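You operate a simulated robot arm through the tools that you are given. There is no shell and no other tool. Be economical: measure what you need, move in short steps, check, and stop when the job is done.

The job below is to be done with a simulated two-armed robot. You get a single attempt, and the scene is never put back.

JOB
Take the blue tea towel from the middle board of the corner shelf and lay it out flat on the top of washer one.
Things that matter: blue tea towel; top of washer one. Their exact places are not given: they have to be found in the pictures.

Only the result counts: the job must be done as asked and must still hold three seconds after the hand-in. Knocking over, shifting, dropping, spilling or breaking anything else fails it. Flat cloth is picked up by pressing the open fingertips on it (5 to 10 N) and closing them slowly along it; thin cloth reads only 2 to 8 mm in the jaws.

ROBOT AND FRAMES
Two 7-joint arms with two-finger parallel grippers on one trunk, on a base that drives. Base frame: it is fixed to the floor where the robot stands at the start and does not move with it; the origin is under the middle of the robot, x ahead of it, y to its left, z up. Units: m, degrees, N and s.
The left shoulder is at the start at [0.124, 0.171, 1.162], the right one opposite. With the tool pointing down near the work surface each hand reaches from about 0.1 to 0.88 m from the robot's upright axis, wherever it stands, measured 20 degrees to its own side. Places, roughly: blue tea towel [2, 0, 0.75]; top of washer one [0.7, 1.2, 0.8]. Payload 4.4 kg a hand.
The tool frame of a hand sits at the grasp point between the pads (the TCP): z along the fingers, y along the line on which they close. The tips reach 0.023 m beyond it. Largest opening 0.094 m; finger width 0.038, thickness 0.01; the body of the gripper, 0.054 by 0.096 m, starts 0.039 m behind the TCP.
Orientation is that of the tool frame in the base frame, as a unit quaternion [x, y, z, w]. With the fingers straight down and closing along the base's y, the tool's x points along the base's -x, its y along +y and its z along -z.

CONTROLS
- The arms move only by the tool play_rows. It takes "left_targets", "right_targets" or both (then of equal length, played together; a hand with none holds still); each is one flat list of numbers, 7 for each row, row after row: the closure in counts, from 0 (fully open) to 255 (shut), then the shift along the tool's x, y, z in m, then the turn, a rotation vector about the tool's x, y, z in rad. In form: [fingers, tx, ty, tz, ax, ay, az, fingers, tx, ty, tz, ax, ay, az, ...]. A call has 1 to 10 rows; each row is the pose to reach, as a shift and turn from the pose commanded when the call began, along the tool's axes at that moment. Rows are played at 5 a second. More than 0.05 m and 8.6 degrees between two rows, or a gripper value outside its range, and nothing of the call is played. A pose out of reach is approached as far as the arm can. The call stops where the force on the tool passes 40 N (or 10 N more than at its start, if that is more) or the arm is blocked; 0.2 s more then pass. The fingers move at their own pace (about 0.072 m/s each) and stop on an object; they squeeze with about 22 N. The grip force told is the motor's: it shows also when the fingers shut on nothing. Time passes only in rows, and 0.2 s behind the last, so rows that repeat a pose let the fingers close. The reply holds the time, the measured pose of the TCP, the force on the tool along the base axes, the opening and the grip force, in the units named above and with some noise, with the torque about the TCP (base axes, N m) and any sound that the robot's microphone picked up.
- Cameras (640 x 400 px; columns grow to the right, rows downward): "scene" is now at [0.2488, 0.0081, 1.3132]; the picture's right is [0.07, -1.00, 0.00], its down [-0.58, -0.04, -0.82] and it looks along [0.81, 0.06, -0.58] (base axes); focal length 251 px, centre (320, 200). "left" rides on the left gripper at [0.086, -0.016, -0.075] in its tool frame; the picture's right is [0.18, 0.98, 0.00], its down [-0.58, 0.11, -0.81] and it looks along [-0.79, 0.15, 0.59] (tool axes); focal length 243 px, centre (320, 200). "right" rides on the right gripper at [0.086, 0.016, -0.074] in its tool frame; the picture's right is [-0.18, 0.98, 0.00], its down [-0.58, -0.11, -0.81] and it looks along [-0.79, -0.15, 0.59] (tool axes); focal length 243 px, centre (320, 200).
- snapshot(camera): a new picture of that camera. The clock stands still meanwhile.
- move_column(by): slides the trunk up (or, below 0, down) by that many m; the arms and the scene camera ride with it, the base frame stays. It gives what a move gives, with no picture.
- base_move(legs): drives the robot by 1 to 6 legs, each [ahead, left, turn to the left] in m, m and degrees, along the robot's own axes; the way and the turn of a leg run together, so that a leg with both is an arc; at most 1.5 m and 180 degrees a leg. The arms and the cameras ride along, it lands a little off, and it stops where it bumps. It gives what a move gives.
- pan_tilt(pan, tilt): turns the head with the scene camera to pan (to the left, within 80 degrees either way) and tilt (down, from -29 to 69), counted from straight ahead of the robot. It gives what a move gives.
- measure_at(camera, pixels): for up to 12 pixels [column, row] of the newest picture of that camera ("zoom" is the newest enlarged one), the place [x, y, z] in the base frame of the surface seen there, good to about 0.002 m, but the place of the scene camera against the robot may be out by one fixed shift of up to 0.018 m in any direction. The clock stands still meanwhile.
- zoom(camera, box): a new picture of the part [left, top, right, bottom] of that camera's present view, enlarged. The clock stands still meanwhile.
- close_job(): hands the job in; it is judged then, once.

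Work in short steps. Measure before you move; look again where a grasp or a placing could have gone wrong, and mend it. You have 80 turns and 62 pictures in all, those below and enlarged ones among them. Open the grippers and draw the arms clear of the work before you hand the job in, unless the task says otherwise; then end with one line.

The tools are called after "Emit:" as name(argument=value, ...) on one line, values as JSON. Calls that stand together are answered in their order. play_rows: Moves the arms, as the interface text tells. Its arguments: {"type":"object","properties":{"left_targets":{"type":"array"},"right_targets":{"type":"array"}},"required":[]} The other tools are called the same way: move_column (by) slides the trunk up or down; base_move (legs) drives the base; pan_tilt (pan, tilt) turns the head that bears the scene camera; snapshot (camera) takes a picture; measure_at (camera, pixels) gives the place of the surface under pixels of a picture; zoom (camera, box) takes an enlarged picture of a part of a camera's view; close_job () hands the job in.

At the start:

```text
time: 0.0
left_ee_pos: [0.5452, 0.1993, 0.992]
left_tool_rot: [-0.001, 1.0, 0.0, 0.0]
left_contact_force: [-0.5, 0.5, 0.0]
left_torque: [-0.02, -0.02, 0.01]
left_opening: 0.0942
left_grip_force: 0.0
right_ee_pos: [0.4983, -0.1831, 0.9443]
right_tool_rot: [0.0, 1.0, 0.0, 0.0]
right_contact_force: [-0.2, 0.2, 0.7]
right_torque: [-0.02, 0.01, 0.02]
right_opening: 0.0942
right_grip_force: 0.1
trunk travel left (down, up): [-0.175, 0.213]
robot x, y, heading: [-0.0007, -0.0012, -0.2]
head pan, tilt: [3.9, 35.3]
```

scene: 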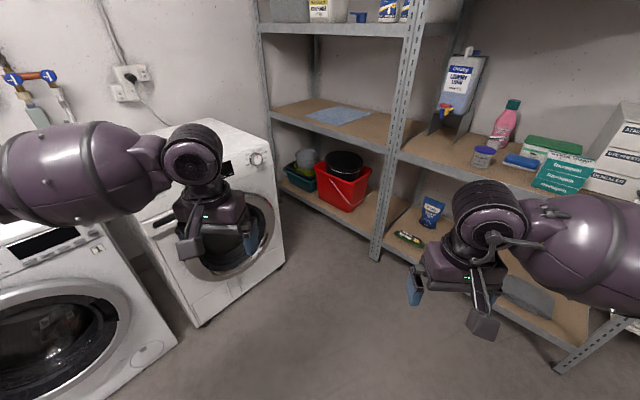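
right: 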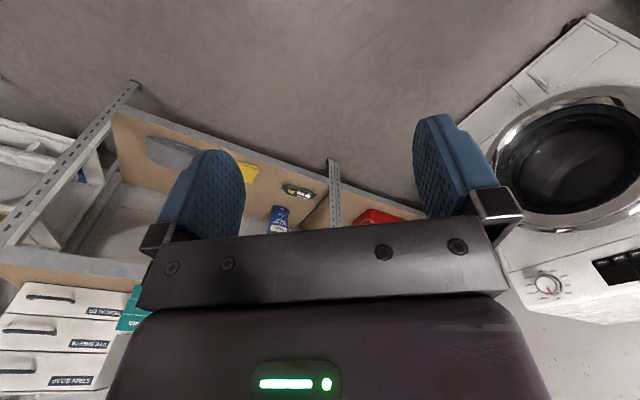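
left: 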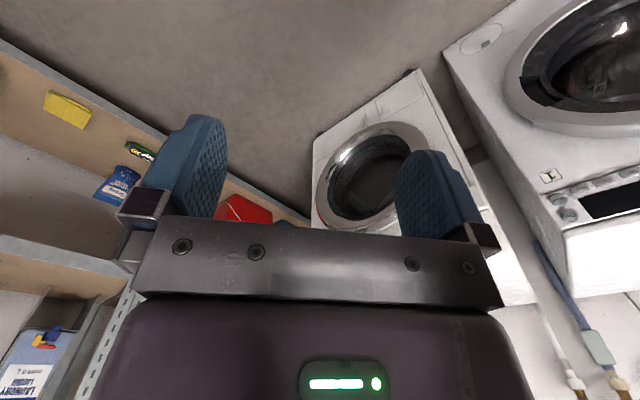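

The blue cloth is near (340,115) in the scene picture. Two washers are seen; I measure the cloth, board and washer tops.

Emit:
measure_at(camera="scene", pixels=[[340, 115], [308, 115], [325, 106], [371, 112], [345, 125], [388, 148], [272, 112], [230, 140], [20, 235], [260, 40], [405, 40], [60, 250]])

Emit:
pan_tilt(pan=60, tilt=30)

Emit:
snapshot(camera="scene")

```text
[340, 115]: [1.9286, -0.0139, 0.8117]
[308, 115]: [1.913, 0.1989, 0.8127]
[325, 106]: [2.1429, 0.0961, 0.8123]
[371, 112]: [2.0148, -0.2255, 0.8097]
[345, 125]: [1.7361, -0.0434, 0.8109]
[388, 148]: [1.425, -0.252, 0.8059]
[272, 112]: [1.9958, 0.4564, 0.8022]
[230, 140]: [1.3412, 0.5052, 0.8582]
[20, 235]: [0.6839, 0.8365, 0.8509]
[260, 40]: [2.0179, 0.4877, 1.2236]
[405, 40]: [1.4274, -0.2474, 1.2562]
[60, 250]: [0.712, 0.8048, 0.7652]
```

```text
time: 1.2
left_ee_pos: [0.5443, 0.1976, 0.9915]
left_tool_rot: [-0.001, 1.0, 0.0, 0.0]
left_contact_force: [0.2, -0.9, -0.6]
left_torque: [0.0, -0.01, 0.0]
left_opening: 0.0939
left_grip_force: 0.0
right_ee_pos: [0.4964, -0.1829, 0.9453]
right_tool_rot: [0.0, 1.0, 0.001, 0.0]
right_contact_force: [-0.2, 0.4, 0.7]
right_torque: [0.01, -0.03, -0.01]
right_opening: 0.0942
right_grip_force: 0.1
trunk travel left (down, up): [-0.175, 0.213]
robot x, y, heading: [0.0017, 0.0015, -0.3]
head pan, tilt: [60.0, 30.0]
```

```text
58 pictures are left
```

scene: 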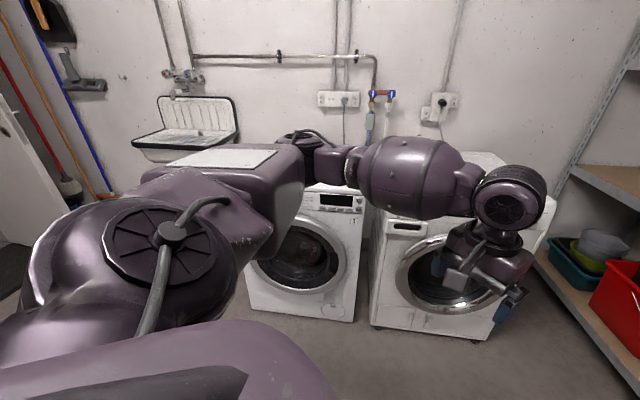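

The left machine (washer one, around x 0.68, y 1.1) has its top mostly hidden by my arm. I zoom on it, and look at the towel again.

Emit:
zoom(camera="scene", box=[120, 90, 440, 290])

Emit:
pan_tilt(pan=0, tilt=20)

Emit:
zoom(camera="scene", box=[200, 60, 440, 210])

```text
2.00 times, centred on (280, 190) of scene
```

zoom: 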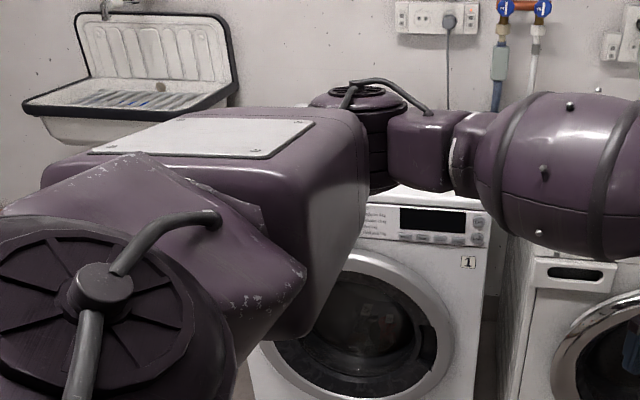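

```text
time: 2.5
left_ee_pos: [0.545, 0.1978, 0.9921]
left_tool_rot: [0.0, 1.0, 0.0, -0.001]
left_contact_force: [-0.9, -1.0, 0.5]
left_torque: [-0.02, 0.0, 0.02]
left_opening: 0.0939
left_grip_force: 0.0
right_ee_pos: [0.498, -0.1818, 0.9457]
right_tool_rot: [0.0, 1.0, -0.001, 0.0]
right_contact_force: [-0.2, 0.5, -0.2]
right_torque: [0.01, -0.01, -0.01]
right_opening: 0.094
right_grip_force: 0.1
trunk travel left (down, up): [-0.175, 0.213]
robot x, y, heading: [0.0007, 0.0006, 0.0]
head pan, tilt: [0.0, 20.0]
```

```text
2.67 times, centred on (320, 135) of scene
```

zoom: 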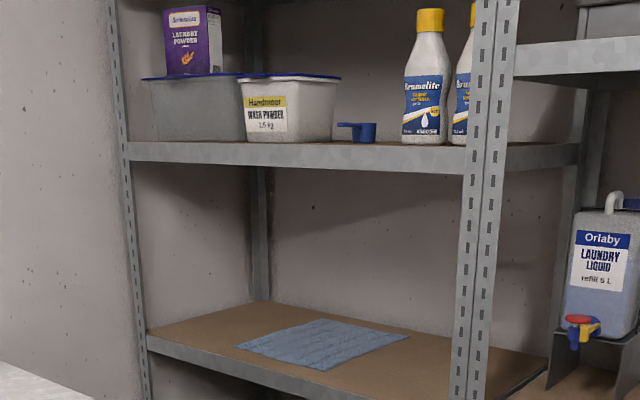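

The towel is flat; its corners in the zoom are near (238,344), (318,320), (408,336), (325,370). Measuring those and board edges and posts.

Emit:
measure_at(camera="zoom", pixels=[[240, 344], [318, 321], [406, 336], [325, 368], [320, 345], [148, 337], [250, 371], [262, 304], [465, 300], [470, 155], [300, 150], [480, 352]])

```text
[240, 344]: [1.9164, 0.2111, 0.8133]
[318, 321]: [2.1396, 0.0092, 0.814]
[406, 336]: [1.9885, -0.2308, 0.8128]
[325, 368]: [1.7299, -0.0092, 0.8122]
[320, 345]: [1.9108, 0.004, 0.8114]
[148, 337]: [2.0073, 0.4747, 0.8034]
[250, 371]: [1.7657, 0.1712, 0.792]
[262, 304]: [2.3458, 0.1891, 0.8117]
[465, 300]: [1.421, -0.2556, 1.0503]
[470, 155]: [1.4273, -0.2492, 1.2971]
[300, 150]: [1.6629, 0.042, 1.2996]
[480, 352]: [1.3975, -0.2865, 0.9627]
```

Towel ≈0.29×0.32 m, its front side AD parallel to the board front edge, 0.09 m in. Washer two may block a square approach; I look to find its outline.

Emit:
pan_tilt(pan=30, tilt=38)

Emit:
snapshot(camera="scene")

```text
time: 3.5
left_ee_pos: [0.5459, 0.1993, 0.9933]
left_tool_rot: [0.001, 1.0, 0.0, 0.0]
left_contact_force: [-0.5, 0.3, 0.5]
left_torque: [0.0, 0.02, 0.01]
left_opening: 0.0939
left_grip_force: 0.2
right_ee_pos: [0.498, -0.1824, 0.9449]
right_tool_rot: [0.0, 1.0, 0.0, 0.0]
right_contact_force: [-0.2, 0.0, -1.1]
right_torque: [0.02, 0.0, -0.05]
right_opening: 0.094
right_grip_force: 0.1
trunk travel left (down, up): [-0.175, 0.213]
robot x, y, heading: [0.0003, 0.0025, 0.2]
head pan, tilt: [30.0, 38.0]
```

```text
55 pictures are left
```

scene: 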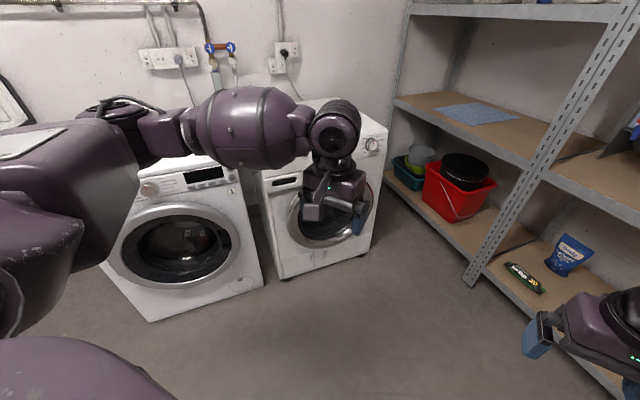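

Measuring washer two's front corners, washer one's front corners, the shelf feet and the lower-board edge.

Emit:
measure_at(camera="scene", pixels=[[386, 132], [368, 252], [288, 275], [260, 172], [262, 284], [155, 316], [238, 180], [472, 285], [388, 178], [340, 101], [478, 255], [400, 104]])

```text
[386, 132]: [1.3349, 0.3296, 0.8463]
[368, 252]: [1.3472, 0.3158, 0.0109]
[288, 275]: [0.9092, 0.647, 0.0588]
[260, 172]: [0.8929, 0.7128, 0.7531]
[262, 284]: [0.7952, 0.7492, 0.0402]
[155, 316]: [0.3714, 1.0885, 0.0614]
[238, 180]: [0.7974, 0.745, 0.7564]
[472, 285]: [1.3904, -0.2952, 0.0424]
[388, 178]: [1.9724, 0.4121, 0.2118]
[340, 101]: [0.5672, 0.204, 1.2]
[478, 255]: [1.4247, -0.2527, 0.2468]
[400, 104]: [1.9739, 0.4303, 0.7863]
```

All furniture is turned by −38.7° from my base frame; washer two limits how I can stand. I look down to see my own base footprint.

Emit:
pan_tilt(pan=70, tilt=69)

Emit:
snapshot(camera="scene")

Emit:
measure_at(camera="scene", pixels=[[320, 390], [320, 330], [320, 270], [400, 390], [500, 390], [200, 390], [100, 390], [450, 330], [550, 330], [620, 390], [250, 330], [380, 270]])

```text
time: 4.6
left_ee_pos: [0.5447, 0.1992, 0.9925]
left_tool_rot: [0.001, 1.0, 0.0, 0.0]
left_contact_force: [-0.2, -0.6, -0.6]
left_torque: [-0.02, -0.01, -0.02]
left_opening: 0.0939
left_grip_force: 0.1
right_ee_pos: [0.4971, -0.1835, 0.945]
right_tool_rot: [0.0, 1.0, 0.0, 0.0]
right_contact_force: [0.2, -1.0, -0.2]
right_torque: [0.0, -0.01, -0.02]
right_opening: 0.0942
right_grip_force: 0.1
trunk travel left (down, up): [-0.175, 0.213]
robot x, y, heading: [-0.0042, 0.0027, -0.2]
head pan, tilt: [70.0, 68.8]
```

```text
54 pictures are left
```

scene: 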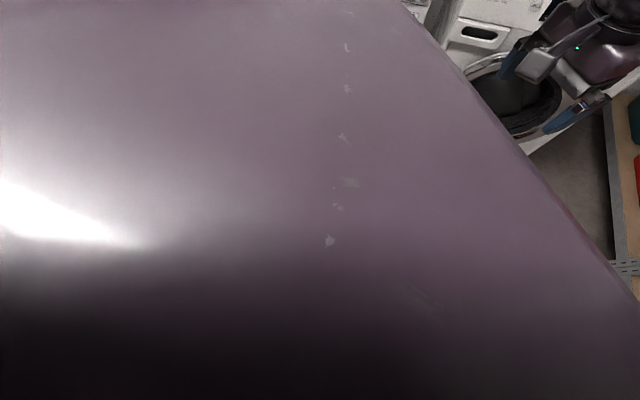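

```text
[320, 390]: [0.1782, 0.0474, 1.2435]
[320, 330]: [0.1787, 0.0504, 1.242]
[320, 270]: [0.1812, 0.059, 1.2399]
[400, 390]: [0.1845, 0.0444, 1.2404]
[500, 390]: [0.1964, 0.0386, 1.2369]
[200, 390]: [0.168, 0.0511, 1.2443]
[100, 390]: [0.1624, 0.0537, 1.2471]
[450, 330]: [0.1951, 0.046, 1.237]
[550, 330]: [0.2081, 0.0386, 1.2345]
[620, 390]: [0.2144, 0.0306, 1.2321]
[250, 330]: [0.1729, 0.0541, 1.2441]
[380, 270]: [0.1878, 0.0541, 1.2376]
```

The shoulder hides it; I look straight down ahead instead.

Emit:
pan_tilt(pan=0, tilt=69)

Emit:
snapshot(camera="scene")

Emit:
measure_at(camera="scene", pixels=[[320, 395], [320, 370], [320, 345], [320, 320], [320, 295], [320, 270], [230, 390], [410, 390], [180, 360], [460, 360], [60, 300], [580, 250]])

```text
time: 6.0
left_ee_pos: [0.5446, 0.1987, 0.9923]
left_tool_rot: [0.0, 1.0, 0.0, 0.0]
left_contact_force: [-0.3, 0.2, 0.0]
left_torque: [0.0, 0.01, 0.0]
left_opening: 0.0939
left_grip_force: 0.0
right_ee_pos: [0.4977, -0.1827, 0.9459]
right_tool_rot: [0.0, 1.0, 0.0, 0.0]
right_contact_force: [-0.1, 0.1, -0.6]
right_torque: [0.03, -0.04, -0.01]
right_opening: 0.0941
right_grip_force: 0.0
trunk travel left (down, up): [-0.175, 0.213]
robot x, y, heading: [-0.0025, 0.0021, 0.0]
head pan, tilt: [0.0, 68.8]
```

```text
53 pictures are left
```

scene: 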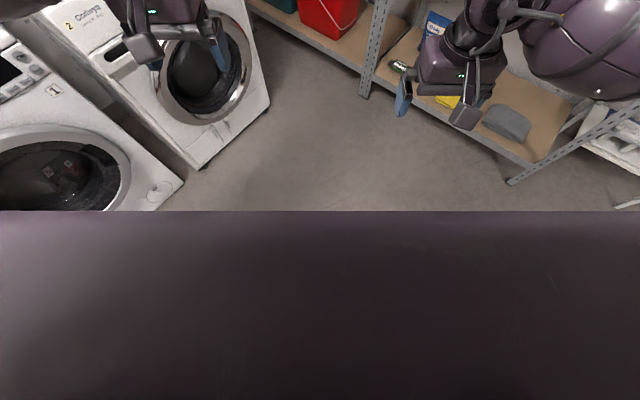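

```text
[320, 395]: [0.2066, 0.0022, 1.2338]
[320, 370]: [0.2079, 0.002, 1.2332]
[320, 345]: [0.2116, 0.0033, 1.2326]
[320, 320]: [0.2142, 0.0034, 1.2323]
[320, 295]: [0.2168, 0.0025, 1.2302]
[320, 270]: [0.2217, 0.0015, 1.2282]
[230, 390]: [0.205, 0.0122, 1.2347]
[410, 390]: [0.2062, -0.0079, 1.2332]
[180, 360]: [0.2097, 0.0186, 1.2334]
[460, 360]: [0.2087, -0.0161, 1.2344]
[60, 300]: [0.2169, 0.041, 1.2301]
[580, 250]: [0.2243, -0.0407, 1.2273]
```

The torso hides the base, so I keep ~0.35 m clearance. I drive to a place before the gap, turned so that both arms can reach the towel left of the shelf post.

Emit:
base_move(legs=[[0.35, 0.117, 0], [0.35, 0.117, 0], [0, 0, -18.7]])

Emit:
pan_tilt(pan=-5, tilt=25)

Emit:
snapshot(camera="scene")

```text
time: 11.4
left_ee_pos: [1.2906, 0.2434, 0.9922]
left_tool_rot: [0.164, 0.986, -0.001, 0.0]
left_contact_force: [0.4, -0.2, 0.3]
left_torque: [0.02, 0.0, 0.03]
left_opening: 0.0939
left_grip_force: 0.1
right_ee_pos: [1.1225, -0.102, 0.9448]
right_tool_rot: [0.164, 0.986, -0.001, 0.0]
right_contact_force: [-0.4, 0.1, -0.8]
right_torque: [0.02, -0.02, 0.01]
right_opening: 0.0938
right_grip_force: 0.0
trunk travel left (down, up): [-0.175, 0.213]
robot x, y, heading: [0.713, 0.2333, -18.6]
head pan, tilt: [0.0, 68.8]
```

```text
time: 12.5
left_ee_pos: [1.2906, 0.2446, 0.9929]
left_tool_rot: [0.163, 0.987, 0.0, 0.0]
left_contact_force: [0.1, 0.1, -0.4]
left_torque: [0.05, -0.02, -0.01]
left_opening: 0.0941
left_grip_force: 0.1
right_ee_pos: [1.1236, -0.1011, 0.9451]
right_tool_rot: [0.164, 0.987, 0.0, 0.0]
right_contact_force: [0.4, 0.0, -0.4]
right_torque: [-0.01, 0.02, -0.01]
right_opening: 0.0939
right_grip_force: 0.0
trunk travel left (down, up): [-0.175, 0.213]
robot x, y, heading: [0.7092, 0.231, -18.8]
head pan, tilt: [-5.0, 25.0]
```

```text
52 pictures are left
```

scene: 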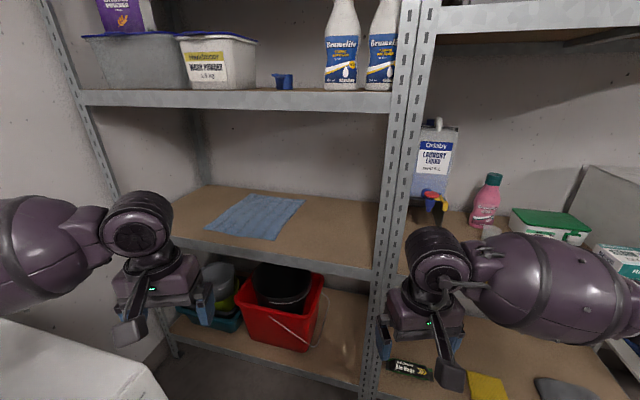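

Clear view. I measure the towel corners again (205,231), (222,194), (302,200), (277,240), plus board edges and the upper lip's bottom.

Emit:
measure_at(camera="scene", pixels=[[206, 229], [222, 195], [301, 201], [274, 239], [172, 238], [360, 270], [250, 254], [250, 107], [383, 230], [250, 218], [140, 190], [570, 250]])

```text
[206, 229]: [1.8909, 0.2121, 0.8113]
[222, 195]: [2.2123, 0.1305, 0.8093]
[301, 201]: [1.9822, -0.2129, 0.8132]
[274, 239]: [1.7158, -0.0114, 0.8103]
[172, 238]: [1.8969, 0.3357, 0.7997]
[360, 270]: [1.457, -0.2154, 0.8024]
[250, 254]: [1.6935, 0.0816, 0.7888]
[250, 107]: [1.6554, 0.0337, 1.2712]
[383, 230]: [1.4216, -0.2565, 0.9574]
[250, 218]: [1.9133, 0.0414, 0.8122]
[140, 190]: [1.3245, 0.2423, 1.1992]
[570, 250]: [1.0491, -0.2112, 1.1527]
```

Towel front corners in room coordinates lie 0.08 m in from the shelf front. I now tilt both tools 35° toward the shelf, closing along the towel's front edge, and bring the hands forward, still outside the shelf.

Emit:
play_rows(left_targets=[0, -0.031, 0.011, 0.004, 0.0107, -0.0604, 0.0338, 0, -0.0625, 0.022, 0.008, 0.0213, -0.1208, 0.0676, 0, -0.094, 0.033, 0.012, 0.032, -0.181, 0.1014, 0, -0.125, 0.044, 0.017, 0.0426, -0.2416, 0.1352, 0, -0.156, 0.055, 0.021, 0.0533, -0.302, 0.169, 0, -0.1875, 0.066, 0.025, 0.064, -0.3624, 0.2028, 0, -0.219, 0.077, 0.03, 0.0746, -0.4228, 0.2366, 0, -0.25, 0.088, 0.034, 0.0853, -0.4832, 0.2704, 0, -0.281, 0.099, 0.038, 0.096, -0.5436, 0.3042, 0, -0.3125, 0.11, 0.0425, 0.1066, -0.604, 0.338], right_targets=[0, -0.029, 0.03, -0.001, 0.0107, -0.0604, 0.0338, 0, -0.058, 0.061, -0.001, 0.0213, -0.1208, 0.0676, 0, -0.0875, 0.091, -0.002, 0.032, -0.181, 0.1014, 0, -0.117, 0.122, -0.002, 0.0426, -0.2416, 0.1352, 0, -0.146, 0.152, -0.003, 0.0533, -0.302, 0.169, 0, -0.175, 0.182, -0.003, 0.064, -0.3624, 0.2028, 0, -0.204, 0.213, -0.004, 0.0746, -0.4228, 0.2366, 0, -0.233, 0.243, -0.004, 0.0853, -0.4832, 0.2704, 0, -0.262, 0.274, -0.005, 0.096, -0.5436, 0.3042, 0, -0.2915, 0.304, -0.005, 0.1066, -0.604, 0.338])

Emit:
snapshot(camera="scene")

```text
time: 14.7
left_ee_pos: [1.6231, 0.2457, 0.9486]
left_tool_rot: [0.317, 0.9, -0.101, 0.284]
left_contact_force: [0.7, 0.1, -0.9]
left_torque: [-0.04, -0.02, -0.03]
left_opening: 0.094
left_grip_force: 0.1
right_ee_pos: [1.4972, 0.0927, 0.9509]
right_tool_rot: [0.316, 0.9, -0.1, 0.284]
right_contact_force: [0.3, 0.7, 0.5]
right_torque: [0.04, -0.01, -0.03]
right_opening: 0.0939
right_grip_force: 0.0
trunk travel left (down, up): [-0.175, 0.213]
robot x, y, heading: [0.709, 0.2311, -18.7]
head pan, tilt: [-5.0, 25.0]
```

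```text
51 pictures are left
```

scene: 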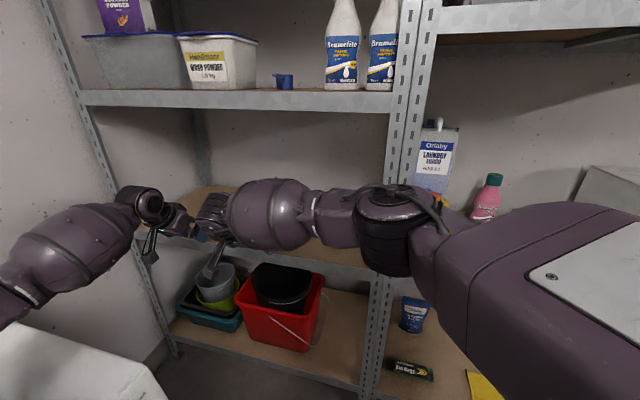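

Both poses reached. I measure the right elbow/forearm against the post, and look through both hand cameras.

Emit:
measure_at(camera="scene", pixels=[[395, 230], [435, 225], [330, 215], [265, 210], [210, 215], [400, 188], [145, 200], [60, 240], [395, 270], [555, 270]])

Emit:
snapshot(camera="left")

Emit:
snapshot(camera="right")

```text
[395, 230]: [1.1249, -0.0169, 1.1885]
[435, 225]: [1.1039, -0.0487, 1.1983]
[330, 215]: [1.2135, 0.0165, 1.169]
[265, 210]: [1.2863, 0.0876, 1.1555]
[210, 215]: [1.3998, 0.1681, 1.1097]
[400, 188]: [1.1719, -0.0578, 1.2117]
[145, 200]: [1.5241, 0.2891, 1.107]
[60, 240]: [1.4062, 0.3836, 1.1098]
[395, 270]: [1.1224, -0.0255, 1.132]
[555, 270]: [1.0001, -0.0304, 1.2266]
```

```text
50 pictures are left
```

left: 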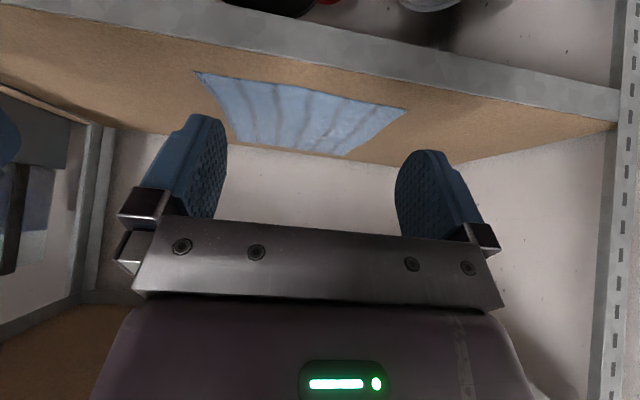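

```text
49 pictures are left
```

right: 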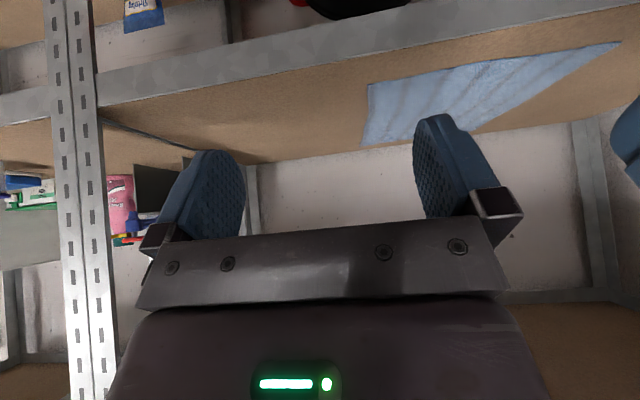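

Left camera shows D at (197,72), A at (405,108); right camera shows D at about (368,83). Measuring there to check the scene camera shift, and the board lip.

Emit:
measure_at(camera="left", pixels=[[199, 75], [402, 109], [340, 152], [243, 142], [300, 100], [300, 25], [450, 100], [150, 100]])

Emit:
measure_at(camera="right", pixels=[[371, 86], [370, 140], [613, 45], [75, 100], [97, 100], [300, 60], [480, 90], [300, 110]])

```text
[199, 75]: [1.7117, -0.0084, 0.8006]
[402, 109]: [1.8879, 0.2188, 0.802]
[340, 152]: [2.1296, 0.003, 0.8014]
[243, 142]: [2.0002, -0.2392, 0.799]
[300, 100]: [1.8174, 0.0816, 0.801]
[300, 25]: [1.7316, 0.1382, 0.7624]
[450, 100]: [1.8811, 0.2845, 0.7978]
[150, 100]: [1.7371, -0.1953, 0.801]
```

```text
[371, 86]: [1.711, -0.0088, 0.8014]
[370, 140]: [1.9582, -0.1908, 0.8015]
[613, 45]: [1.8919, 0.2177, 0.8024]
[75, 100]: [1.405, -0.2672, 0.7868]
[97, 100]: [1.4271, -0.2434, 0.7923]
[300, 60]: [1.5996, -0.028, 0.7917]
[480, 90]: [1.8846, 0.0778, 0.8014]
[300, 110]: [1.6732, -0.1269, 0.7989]
```

Hand cameras put the towel at z≈0.801 with A (1.889,0.218), D (1.711,−0.009). I lower the trunk 0.08 for clearance under the upper board, lift the hands a bit, then drive ahead part way.

Emit:
move_column(by=-0.08)

Emit:
play_rows(left_targets=[0, -0.017, 0, -0.0245, 0, 0, 0, 0, -0.034, 0, -0.049, 0, 0, 0], right_targets=[0, -0.017, 0, -0.0245, 0, 0, 0, 0, -0.034, 0, -0.049, 0, 0, 0])

Emit:
base_move(legs=[[0.17, 0.0, 0]])

Emit:
snapshot(camera="scene")

```text
time: 15.8
left_ee_pos: [1.6141, 0.2476, 0.9001]
left_tool_rot: [0.316, 0.896, -0.091, 0.299]
left_contact_force: [-0.2, 0.0, -1.0]
left_torque: [0.03, -0.02, -0.03]
left_opening: 0.0941
left_grip_force: 0.1
right_ee_pos: [1.486, 0.0882, 0.8925]
right_tool_rot: [0.317, 0.896, -0.095, 0.296]
right_contact_force: [0.1, -0.1, 0.4]
right_torque: [-0.03, 0.03, -0.02]
right_opening: 0.0943
right_grip_force: 0.0
trunk travel left (down, up): [-0.095, 0.293]
robot x, y, heading: [0.7094, 0.2352, -18.8]
head pan, tilt: [-5.0, 25.0]
```

```text
time: 16.4
left_ee_pos: [1.6198, 0.245, 0.9226]
left_tool_rot: [0.318, 0.9, -0.099, 0.281]
left_contact_force: [-0.1, 0.7, 0.0]
left_torque: [0.03, 0.01, -0.02]
left_opening: 0.0943
left_grip_force: 0.1
right_ee_pos: [1.4931, 0.0902, 0.9278]
right_tool_rot: [0.316, 0.9, -0.098, 0.282]
right_contact_force: [0.2, -0.2, 0.6]
right_torque: [-0.01, 0.0, 0.01]
right_opening: 0.0941
right_grip_force: 0.1
trunk travel left (down, up): [-0.095, 0.293]
robot x, y, heading: [0.7154, 0.2328, -19.2]
head pan, tilt: [-5.0, 25.0]
```

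```text
time: 17.9
left_ee_pos: [1.7804, 0.1897, 0.9289]
left_tool_rot: [0.319, 0.899, -0.101, 0.283]
left_contact_force: [-0.4, -0.3, 0.4]
left_torque: [-0.02, 0.04, 0.0]
left_opening: 0.0942
left_grip_force: 0.2
right_ee_pos: [1.6544, 0.0342, 0.9303]
right_tool_rot: [0.318, 0.899, -0.1, 0.283]
right_contact_force: [0.3, -0.5, 0.6]
right_torque: [-0.01, 0.0, -0.01]
right_opening: 0.0939
right_grip_force: 0.0
trunk travel left (down, up): [-0.095, 0.293]
robot x, y, heading: [0.8682, 0.1703, -18.8]
head pan, tilt: [-5.0, 25.0]
```

```text
48 pictures are left
```

scene: 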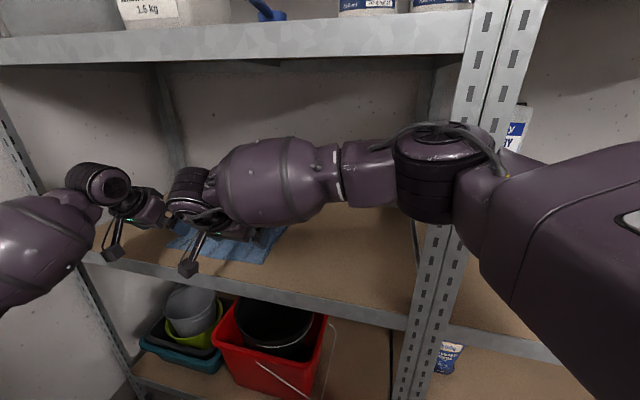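

Elbow is at (435,180), visually before the post. I measure the clearance.

Emit:
measure_at(camera="scene", pixels=[[430, 180], [470, 185], [440, 125], [430, 218], [440, 240], [490, 60], [300, 58], [420, 50]])

```text
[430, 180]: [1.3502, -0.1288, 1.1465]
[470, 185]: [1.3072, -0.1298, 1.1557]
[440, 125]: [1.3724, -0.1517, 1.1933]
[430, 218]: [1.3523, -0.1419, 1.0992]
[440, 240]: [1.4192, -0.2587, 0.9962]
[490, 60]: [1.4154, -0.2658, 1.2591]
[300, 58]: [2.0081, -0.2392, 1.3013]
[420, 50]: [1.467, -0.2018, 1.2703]
```

Elbow to post clearance is ~0.06 m, so I don't drive further forward; I shift mostly left toward the washer side and then extend the arms by 0.07 m.

Emit:
base_move(legs=[[0.045, 0.037, 0]])

Emit:
play_rows(left_targets=[0, -0.019, 0, 0.0133, 0, 0, 0, 0, -0.038, 0, 0.0267, 0, 0, 0, 0, -0.057, 0, 0.04, 0, 0, 0, 0, -0.057, 0, 0.04, 0, 0, 0], right_targets=[0, -0.019, 0, 0.0133, 0, 0, 0, 0, -0.038, 0, 0.0267, 0, 0, 0, 0, -0.057, 0, 0.04, 0, 0, 0, 0, -0.057, 0, 0.04, 0, 0, 0])

Emit:
snapshot(camera="scene")

Emit:
snapshot(camera="left")

Emit:
snapshot(camera="right")

```text
time: 18.9
left_ee_pos: [1.8027, 0.1791, 0.9272]
left_tool_rot: [0.32, 0.898, -0.102, 0.283]
left_contact_force: [-0.3, 0.2, -0.2]
left_torque: [0.0, 0.0, 0.03]
left_opening: 0.0938
left_grip_force: 0.1
right_ee_pos: [1.6761, 0.0243, 0.9302]
right_tool_rot: [0.32, 0.899, -0.101, 0.282]
right_contact_force: [0.3, -0.1, 0.2]
right_torque: [0.01, -0.03, -0.03]
right_opening: 0.0941
right_grip_force: 0.1
trunk travel left (down, up): [-0.095, 0.293]
robot x, y, heading: [0.8922, 0.1695, -18.9]
head pan, tilt: [-5.0, 25.0]
stopped in leg 1: the robot was blocked; the commanded pose is now the measured one
```

```text
time: 19.9
left_ee_pos: [1.8569, 0.1358, 0.9292]
left_tool_rot: [0.32, 0.898, -0.101, 0.284]
left_contact_force: [0.3, -0.7, 0.2]
left_torque: [0.01, -0.01, -0.02]
left_opening: 0.094
left_grip_force: 0.0
right_ee_pos: [1.7287, -0.0197, 0.9312]
right_tool_rot: [0.32, 0.899, -0.1, 0.282]
right_contact_force: [-0.2, -0.4, -0.2]
right_torque: [-0.03, -0.01, -0.01]
right_opening: 0.0942
right_grip_force: 0.0
trunk travel left (down, up): [-0.095, 0.293]
robot x, y, heading: [0.8907, 0.1743, -19.5]
head pan, tilt: [-5.0, 25.0]
```

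```text
47 pictures are left
```

scene: 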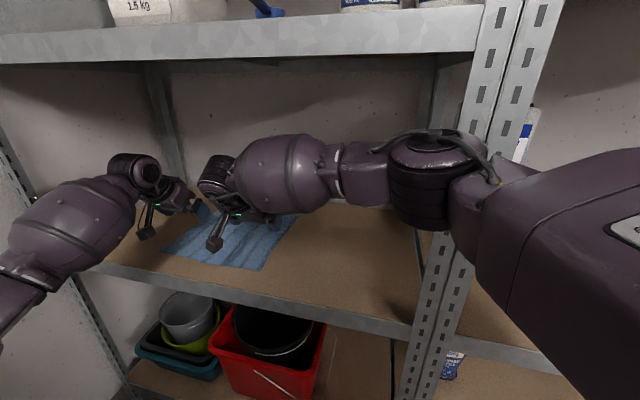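

```text
46 pictures are left
```

left: 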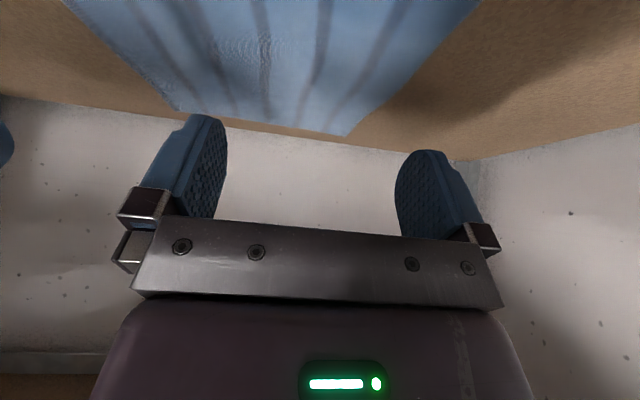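

```text
45 pictures are left
```

right: 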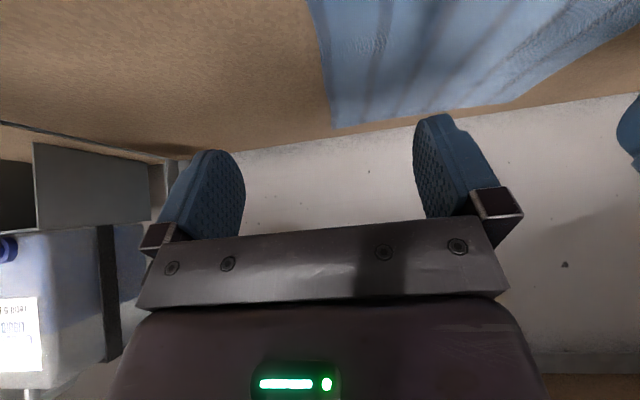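

The base bumped (likely washer two's front) so I stop driving here; the hands are over the towel's front edge. I shift both 0.042 m along the edge toward v, narrow the jaws to ~0.06 m and descend to just above the cloth.

Emit:
play_rows(left_targets=[92, 0, 0.021, 0, 0, 0, 0, 92, 0, 0.042, 0, 0, 0, 0, 92, 0.016, 0.042, 0.023, 0, 0, 0, 92, 0.032, 0.042, 0.046, 0, 0, 0, 92, 0.048, 0.042, 0.069, 0, 0, 0, 92, 0.048, 0.042, 0.069, 0, 0, 0], right_targets=[92, 0, 0.021, 0, 0, 0, 0, 92, 0, 0.042, 0, 0, 0, 0, 92, 0.016, 0.042, 0.023, 0, 0, 0, 92, 0.032, 0.042, 0.046, 0, 0, 0, 92, 0.048, 0.042, 0.069, 0, 0, 0, 92, 0.048, 0.042, 0.069, 0, 0, 0])

Emit:
snapshot(camera="scene")

Emit:
snapshot(camera="right")

Emit:
snapshot(camera="left")

```text
time: 21.3
left_ee_pos: [1.881, 0.1687, 0.8468]
left_tool_rot: [0.319, 0.899, -0.101, 0.283]
left_contact_force: [0.1, 0.5, 1.1]
left_torque: [0.0, -0.01, -0.01]
left_opening: 0.0603
left_grip_force: 0.1
right_ee_pos: [1.7581, 0.0132, 0.8485]
right_tool_rot: [0.322, 0.898, -0.101, 0.284]
right_contact_force: [0.2, 0.2, -0.1]
right_torque: [-0.01, 0.01, 0.02]
right_opening: 0.0602
right_grip_force: 0.1
trunk travel left (down, up): [-0.095, 0.293]
robot x, y, heading: [0.8927, 0.1716, -19.0]
head pan, tilt: [-5.0, 25.0]
```

```text
44 pictures are left
```

scene: 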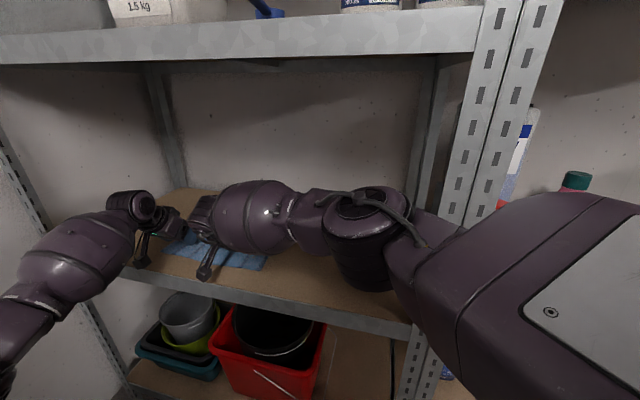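

```text
43 pictures are left
```

right: 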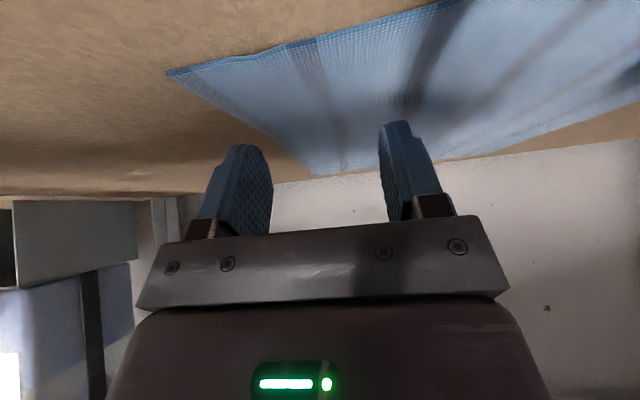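

```text
42 pictures are left
```

left: 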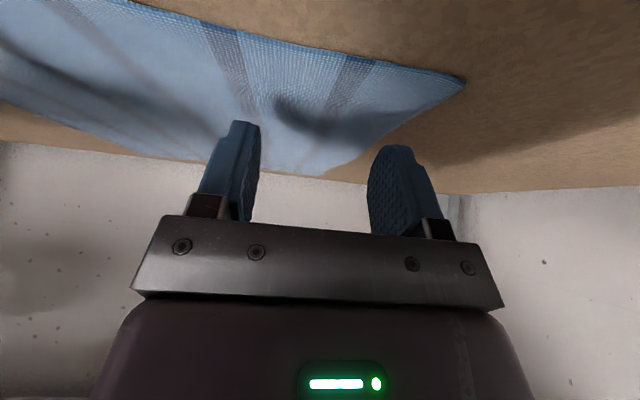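

Both hands are well placed (fingers straddling just inside the corners). I descend about 17 mm in small rows and read the forces.

Emit:
play_rows(left_targets=[92, 0.004, 0, 0.0057, 0, 0, 0, 92, 0.007, 0, 0.01, 0, 0, 0, 92, 0.0098, 0, 0.0139, 0, 0, 0, 92, 0.0098, 0, 0.0139, 0, 0, 0], right_targets=[92, 0.004, 0, 0.0057, 0, 0, 0, 92, 0.008, 0, 0.011, 0, 0, 0, 92, 0.0104, 0, 0.0147, 0, 0, 0, 92, 0.0104, 0, 0.0147, 0, 0, 0])

```text
time: 22.3
left_ee_pos: [1.8837, 0.1682, 0.8307]
left_tool_rot: [0.32, 0.898, -0.101, 0.286]
left_contact_force: [-0.1, 2.2, 9.4]
left_torque: [0.08, -0.08, 0.0]
left_opening: 0.0601
left_grip_force: 0.0
right_ee_pos: [1.7586, 0.0069, 0.8339]
right_tool_rot: [0.326, 0.896, -0.099, 0.284]
right_contact_force: [0.2, -0.4, 0.3]
right_torque: [0.01, -0.01, -0.03]
right_opening: 0.06
right_grip_force: 0.0
trunk travel left (down, up): [-0.095, 0.293]
robot x, y, heading: [0.894, 0.1679, -19.3]
head pan, tilt: [-5.0, 25.0]
```

Left presses with 9.4 N; right not yet in contact. I lower the right by another 4 mm.

Emit:
play_rows(right_targets=[92, 0.0012, 0, 0.0017, 0, 0, 0, 92, 0.0026, 0, 0.0037, 0, 0, 0, 92, 0.0026, 0, 0.0037, 0, 0, 0])

```text
time: 23.1
left_ee_pos: [1.8832, 0.1681, 0.8309]
left_tool_rot: [0.319, 0.898, -0.101, 0.286]
left_contact_force: [2.8, 1.1, 11.9]
left_torque: [0.13, -0.13, -0.05]
left_opening: 0.0603
left_grip_force: 0.5
right_ee_pos: [1.7582, 0.0057, 0.8317]
right_tool_rot: [0.327, 0.896, -0.099, 0.285]
right_contact_force: [0.8, 1.0, 6.9]
right_torque: [-0.14, 0.13, 0.03]
right_opening: 0.0592
right_grip_force: 0.2
trunk travel left (down, up): [-0.095, 0.293]
robot x, y, heading: [0.8891, 0.1691, -19.2]
head pan, tilt: [-5.0, 25.0]
```

Both press (11.9 N and 6.9 N). I close both slowly along the cloth.

Emit:
play_rows(left_targets=[108, 0, 0, 0, 0, 0, 0, 126, 0, 0, 0, 0, 0, 0, 144, 0, 0, 0, 0, 0, 0, 162, 0, 0, 0, 0, 0, 0, 180, 0, 0, 0, 0, 0, 0, 198, 0, 0, 0, 0, 0, 0, 216, 0, 0, 0, 0, 0, 0, 236, 0, 0, 0, 0, 0, 0, 255, 0, 0, 0, 0, 0, 0, 255, 0, 0, 0, 0, 0, 0], right_targets=[108, 0, 0, 0, 0, 0, 0, 126, 0, 0, 0, 0, 0, 0, 144, 0, 0, 0, 0, 0, 0, 162, 0, 0, 0, 0, 0, 0, 180, 0, 0, 0, 0, 0, 0, 198, 0, 0, 0, 0, 0, 0, 216, 0, 0, 0, 0, 0, 0, 236, 0, 0, 0, 0, 0, 0, 255, 0, 0, 0, 0, 0, 0, 255, 0, 0, 0, 0, 0, 0])

Emit:
snapshot(camera="right")

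Emit:
snapshot(camera="left")

```text
time: 25.3
left_ee_pos: [1.8802, 0.1667, 0.8316]
left_tool_rot: [0.32, 0.898, -0.102, 0.285]
left_contact_force: [-10.8, -11.5, 6.6]
left_torque: [-0.37, 0.31, 0.04]
left_opening: 0.0028
left_grip_force: 22.2
right_ee_pos: [1.7566, 0.0043, 0.8307]
right_tool_rot: [0.326, 0.896, -0.102, 0.285]
right_contact_force: [10.2, 10.9, 25.0]
right_torque: [0.29, -0.26, -0.06]
right_opening: 0.0022
right_grip_force: 22.5
trunk travel left (down, up): [-0.095, 0.293]
robot x, y, heading: [0.892, 0.1721, -19.0]
head pan, tilt: [-5.0, 25.0]
```

```text
41 pictures are left
```

right: 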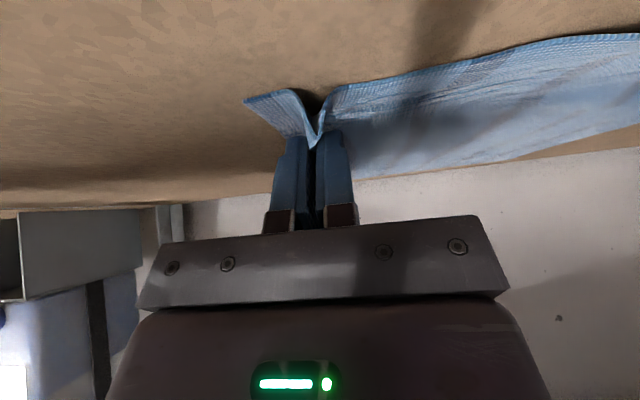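

```text
40 pictures are left
```

left: 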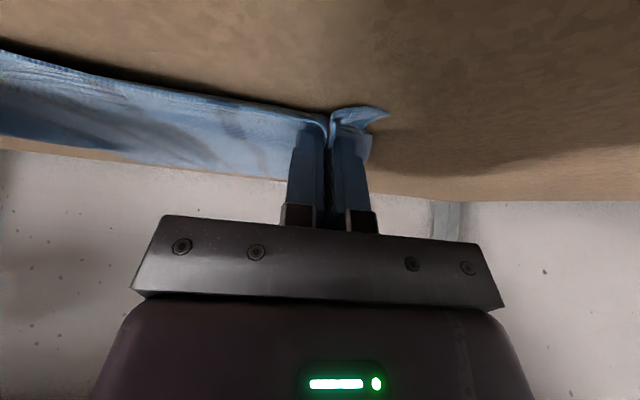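

Both jaws hold a fold (2–3 mm, 22 N). The cloth is a bit taut between the hands, so I bring them slightly together and lift 0.1 m.

Emit:
play_rows(left_targets=[255, 0, -0.006, 0, 0, 0, 0, 255, -0.011, -0.008, -0.016, 0, 0, 0, 255, -0.023, -0.008, -0.033, 0, 0, 0, 255, -0.034, -0.008, -0.049, 0, 0, 0, 255, -0.046, -0.008, -0.0655, 0, 0, 0, 255, -0.057, -0.008, -0.082, 0, 0, 0, 255, -0.057, -0.008, -0.082, 0, 0, 0], right_targets=[255, 0, 0.006, 0, 0, 0, 0, 255, -0.011, 0.008, -0.016, 0, 0, 0, 255, -0.023, 0.008, -0.033, 0, 0, 0, 255, -0.034, 0.008, -0.049, 0, 0, 0, 255, -0.046, 0.008, -0.0655, 0, 0, 0, 255, -0.057, 0.008, -0.082, 0, 0, 0, 255, -0.057, 0.008, -0.082, 0, 0, 0])

Emit:
snapshot(camera="scene")

```text
time: 26.9
left_ee_pos: [1.8793, 0.1618, 0.9245]
left_tool_rot: [0.319, 0.899, -0.101, 0.283]
left_contact_force: [-1.1, 0.3, 0.1]
left_torque: [-0.06, 0.01, -0.02]
left_opening: 0.0022
left_grip_force: 22.0
right_ee_pos: [1.7602, 0.0214, 0.9239]
right_tool_rot: [0.32, 0.899, -0.1, 0.283]
right_contact_force: [0.4, -0.3, -1.3]
right_torque: [0.0, -0.01, 0.02]
right_opening: 0.0019
right_grip_force: 22.4
trunk travel left (down, up): [-0.095, 0.293]
robot x, y, heading: [0.8909, 0.1683, -19.4]
head pan, tilt: [-5.0, 25.0]
```

```text
39 pictures are left
```

scene: 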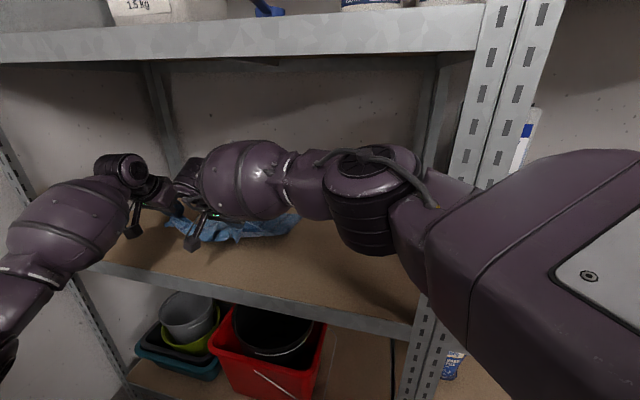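

Cloth lifted. Before backing out I check where the right elbow is relative to the post.

Emit:
measure_at(camera="scene", pixels=[[365, 215], [400, 160], [410, 210], [380, 250], [300, 190], [460, 150]])

```text
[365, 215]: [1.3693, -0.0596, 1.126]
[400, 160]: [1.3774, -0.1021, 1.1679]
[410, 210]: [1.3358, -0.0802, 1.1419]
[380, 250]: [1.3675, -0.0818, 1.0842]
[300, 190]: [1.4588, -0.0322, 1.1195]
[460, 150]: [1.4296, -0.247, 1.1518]
```

Elbow is outside and clear of the post. I back the base straight out 0.3 m.

Emit:
base_move(legs=[[-0.15, 0, 0], [-0.15, 0, 0]])

Emit:
snapshot(camera="scene")

```text
time: 29.3
left_ee_pos: [1.5907, 0.263, 0.9257]
left_tool_rot: [0.319, 0.899, -0.101, 0.283]
left_contact_force: [0.2, -0.5, 0.7]
left_torque: [0.02, 0.01, 0.0]
left_opening: 0.0023
left_grip_force: 22.3
right_ee_pos: [1.4735, 0.1203, 0.9243]
right_tool_rot: [0.319, 0.899, -0.1, 0.283]
right_contact_force: [-0.9, 0.5, -0.8]
right_torque: [0.01, 0.03, 0.0]
right_opening: 0.0023
right_grip_force: 21.8
trunk travel left (down, up): [-0.095, 0.293]
robot x, y, heading: [0.6058, 0.2676, -19.1]
head pan, tilt: [-5.0, 25.0]
```

```text
38 pictures are left
```

scene: 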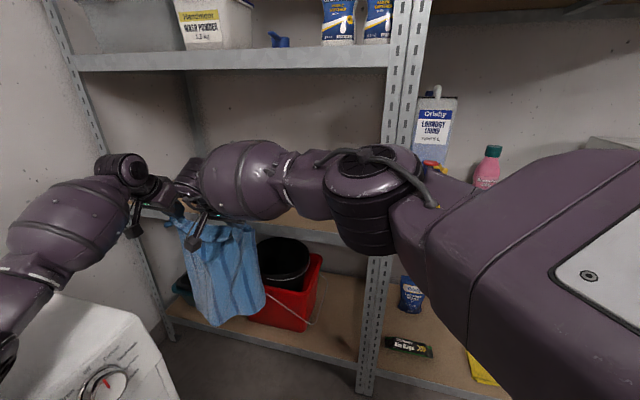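

The towel hangs from two points, out of the shelf. I raise the trunk so its hem clears the washers, then draw the hands in and square them to the robot.

Emit:
move_column(by=0.28)

Emit:
play_rows(left_targets=[255, 0.0197, -0.0317, -0.0138, -0.02, 0, -0.0286, 255, 0.0393, -0.0634, -0.0276, -0.04, 0, -0.0572, 255, 0.059, -0.0951, -0.0414, -0.06, 0, -0.0858, 255, 0.0786, -0.1268, -0.0552, -0.08, 0, -0.1144, 255, 0.0983, -0.1585, -0.069, -0.1, 0, -0.143, 255, 0.118, -0.1902, -0.0828, -0.12, 0, -0.1716, 255, 0.1376, -0.2219, -0.0966, -0.14, 0, -0.2, 255, 0.1573, -0.2536, -0.1104, -0.16, 0, -0.229, 255, 0.177, -0.2853, -0.1242, -0.18, 0, -0.2574, 255, 0.1966, -0.317, -0.138, -0.2, 0, -0.286], right_targets=[255, 0.0143, -0.0312, -0.01, -0.02, 0, -0.0286, 255, 0.0285, -0.0624, -0.02, -0.04, 0, -0.0572, 255, 0.0428, -0.0936, -0.03, -0.06, 0, -0.0858, 255, 0.057, -0.1248, -0.04, -0.08, 0, -0.1144, 255, 0.0713, -0.156, -0.05, -0.1, 0, -0.143, 255, 0.0855, -0.1872, -0.06, -0.12, 0, -0.1716, 255, 0.0998, -0.2184, -0.07, -0.14, 0, -0.2, 255, 0.114, -0.2496, -0.08, -0.16, 0, -0.229, 255, 0.1283, -0.2808, -0.09, -0.18, 0, -0.2574, 255, 0.1425, -0.312, -0.1, -0.2, 0, -0.286])

Emit:
pan_tilt(pan=0, tilt=45)

Emit:
snapshot(camera="scene")

```text
time: 32.1
left_ee_pos: [1.5465, 0.2786, 1.4124]
left_tool_rot: [0.317, 0.856, -0.1, 0.396]
left_contact_force: [0.4, -0.8, 0.2]
left_torque: [0.02, 0.0, -0.04]
left_opening: 0.0018
left_grip_force: 21.6
right_ee_pos: [1.3603, 0.1085, 1.575]
right_tool_rot: [0.347, 0.789, -0.09, 0.499]
right_contact_force: [-0.3, -0.5, -0.2]
right_torque: [0.02, 0.02, -0.04]
right_opening: 0.0
right_grip_force: 22.5
trunk travel left (down, up): [-0.375, 0.013]
robot x, y, heading: [0.6051, 0.2651, -19.2]
head pan, tilt: [-5.0, 25.0]
```

```text
time: 34.3
left_ee_pos: [1.1678, 0.1811, 1.3326]
left_tool_rot: [0.15, 0.898, -0.069, 0.408]
left_contact_force: [-0.4, -0.3, -0.5]
left_torque: [0.02, 0.01, -0.02]
left_opening: 0.0021
left_grip_force: 22.2
right_ee_pos: [1.0505, 0.0198, 1.4265]
right_tool_rot: [0.142, 0.845, -0.084, 0.509]
right_contact_force: [-0.2, 0.1, -0.3]
right_torque: [-0.01, 0.01, 0.04]
right_opening: 0.0
right_grip_force: 21.9
trunk travel left (down, up): [-0.375, 0.013]
robot x, y, heading: [0.6039, 0.2665, -19.1]
head pan, tilt: [-5.0, 25.0]
```

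```text
time: 35.1
left_ee_pos: [1.1701, 0.1805, 1.3336]
left_tool_rot: [0.151, 0.898, -0.07, 0.407]
left_contact_force: [-0.4, 0.3, 1.0]
left_torque: [0.02, 0.02, -0.04]
left_opening: 0.0019
left_grip_force: 22.0
right_ee_pos: [1.0525, 0.0187, 1.427]
right_tool_rot: [0.142, 0.845, -0.085, 0.508]
right_contact_force: [-1.6, 0.1, 1.4]
right_torque: [-0.01, -0.01, -0.01]
right_opening: 0.0002
right_grip_force: 22.5
trunk travel left (down, up): [-0.375, 0.013]
robot x, y, heading: [0.6056, 0.2702, -19.2]
head pan, tilt: [0.0, 45.0]
```

```text
37 pictures are left
```

scene: 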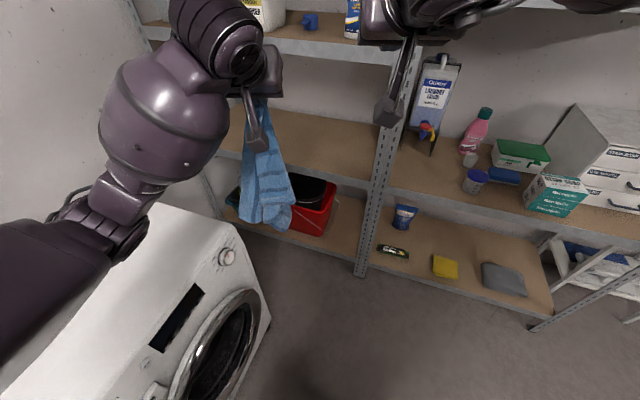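

The big trunk move swung the hands and the right lost its grip; the left still holds corner A with the towel hanging free. I'll lower the trunk moderately here in free space and see how the arms respond.

Emit:
move_column(by=-0.1)

Emit:
snapshot(camera="scene")

```text
time: 36.5
left_ee_pos: [1.168, 0.1815, 1.2342]
left_tool_rot: [0.151, 0.898, -0.069, 0.408]
left_contact_force: [-0.4, -1.0, 0.9]
left_torque: [0.0, 0.02, -0.02]
left_opening: 0.002
left_grip_force: 21.9
right_ee_pos: [1.053, 0.0178, 1.3282]
right_tool_rot: [0.143, 0.845, -0.086, 0.509]
right_contact_force: [0.8, -0.2, -0.4]
right_torque: [0.04, -0.02, 0.02]
right_opening: 0.0
right_grip_force: 21.8
trunk travel left (down, up): [-0.275, 0.113]
robot x, y, heading: [0.6023, 0.2692, -19.2]
head pan, tilt: [0.0, 45.0]
```

```text
36 pictures are left
```

scene: 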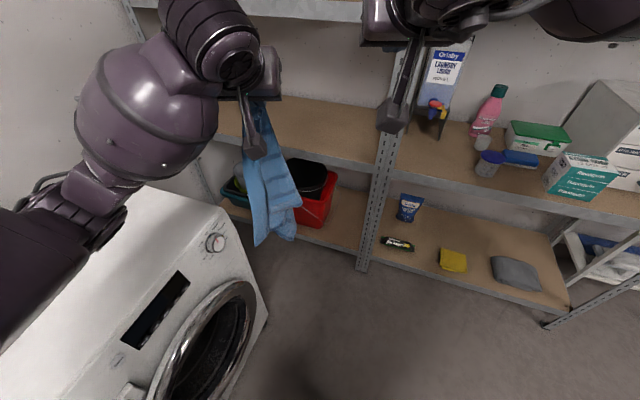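

The arms ride rigidly now. I drive back from the washers, turn left to face the washer row, and shift in front of washer one.

Emit:
base_move(legs=[[-0.27, -0.157, 0], [0, 0, 70.5], [0, 0.2, 0]])

Emit:
snapshot(camera="scene")

```text
time: 43.6
left_ee_pos: [0.4279, 0.8343, 1.2343]
left_tool_rot: [-0.383, 0.826, 0.173, 0.375]
left_contact_force: [-0.1, 0.6, -0.7]
left_torque: [-0.02, 0.0, -0.03]
left_opening: 0.0019
left_grip_force: 22.3
right_ee_pos: [0.5364, 0.6697, 1.326]
right_tool_rot: [-0.361, 0.778, 0.217, 0.467]
right_contact_force: [-0.1, 0.8, -0.8]
right_torque: [-0.01, -0.01, -0.02]
right_opening: 0.0001
right_grip_force: 21.9
trunk travel left (down, up): [-0.275, 0.113]
robot x, y, heading: [0.1407, 0.3401, 49.7]
head pan, tilt: [0.0, 45.0]
```

```text
35 pictures are left
```

scene: 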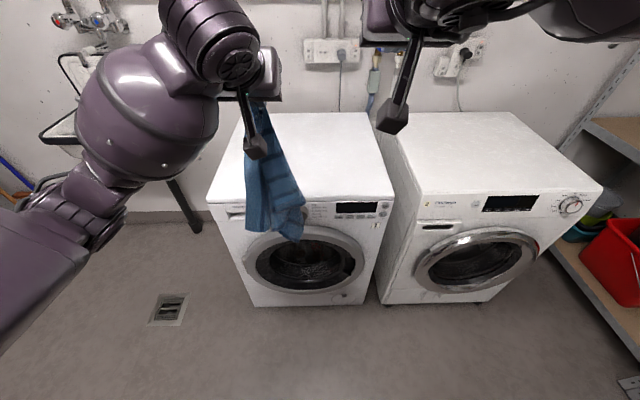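

Washer one's top is free. I measure its corners: front (212,203), (392,196), back (240,114), (365,114).

Emit:
measure_at(camera="scene", pixels=[[213, 198], [390, 194], [241, 118], [364, 116], [320, 150], [350, 180], [252, 105], [275, 235], [300, 210], [425, 185], [510, 115]])

```text
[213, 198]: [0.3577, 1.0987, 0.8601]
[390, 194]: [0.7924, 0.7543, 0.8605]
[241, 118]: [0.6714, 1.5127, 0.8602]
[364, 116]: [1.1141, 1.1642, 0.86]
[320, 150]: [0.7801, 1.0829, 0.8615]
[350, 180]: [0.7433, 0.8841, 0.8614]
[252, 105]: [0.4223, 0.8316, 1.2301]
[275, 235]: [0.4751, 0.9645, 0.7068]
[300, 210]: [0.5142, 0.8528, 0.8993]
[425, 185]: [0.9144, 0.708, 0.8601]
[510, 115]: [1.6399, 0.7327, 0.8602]
```

The towel hangs from the left hand; I look closely at its hang and lower hem.

Emit:
zoom(camera="scene", box=[200, 90, 360, 250])

Emit:
measure_at(camera="zoom", pixels=[[230, 100], [260, 300], [220, 500], [250, 560], [330, 540], [400, 585], [410, 500], [320, 400], [400, 440]])

```text
2.50 times, centred on (280, 170) of scene
```

zoom: 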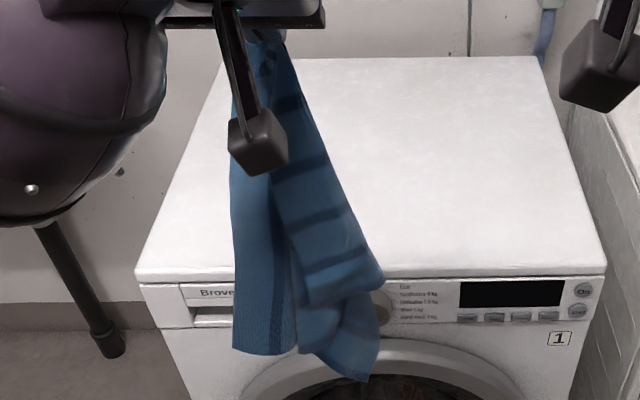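

```text
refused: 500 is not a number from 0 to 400
```

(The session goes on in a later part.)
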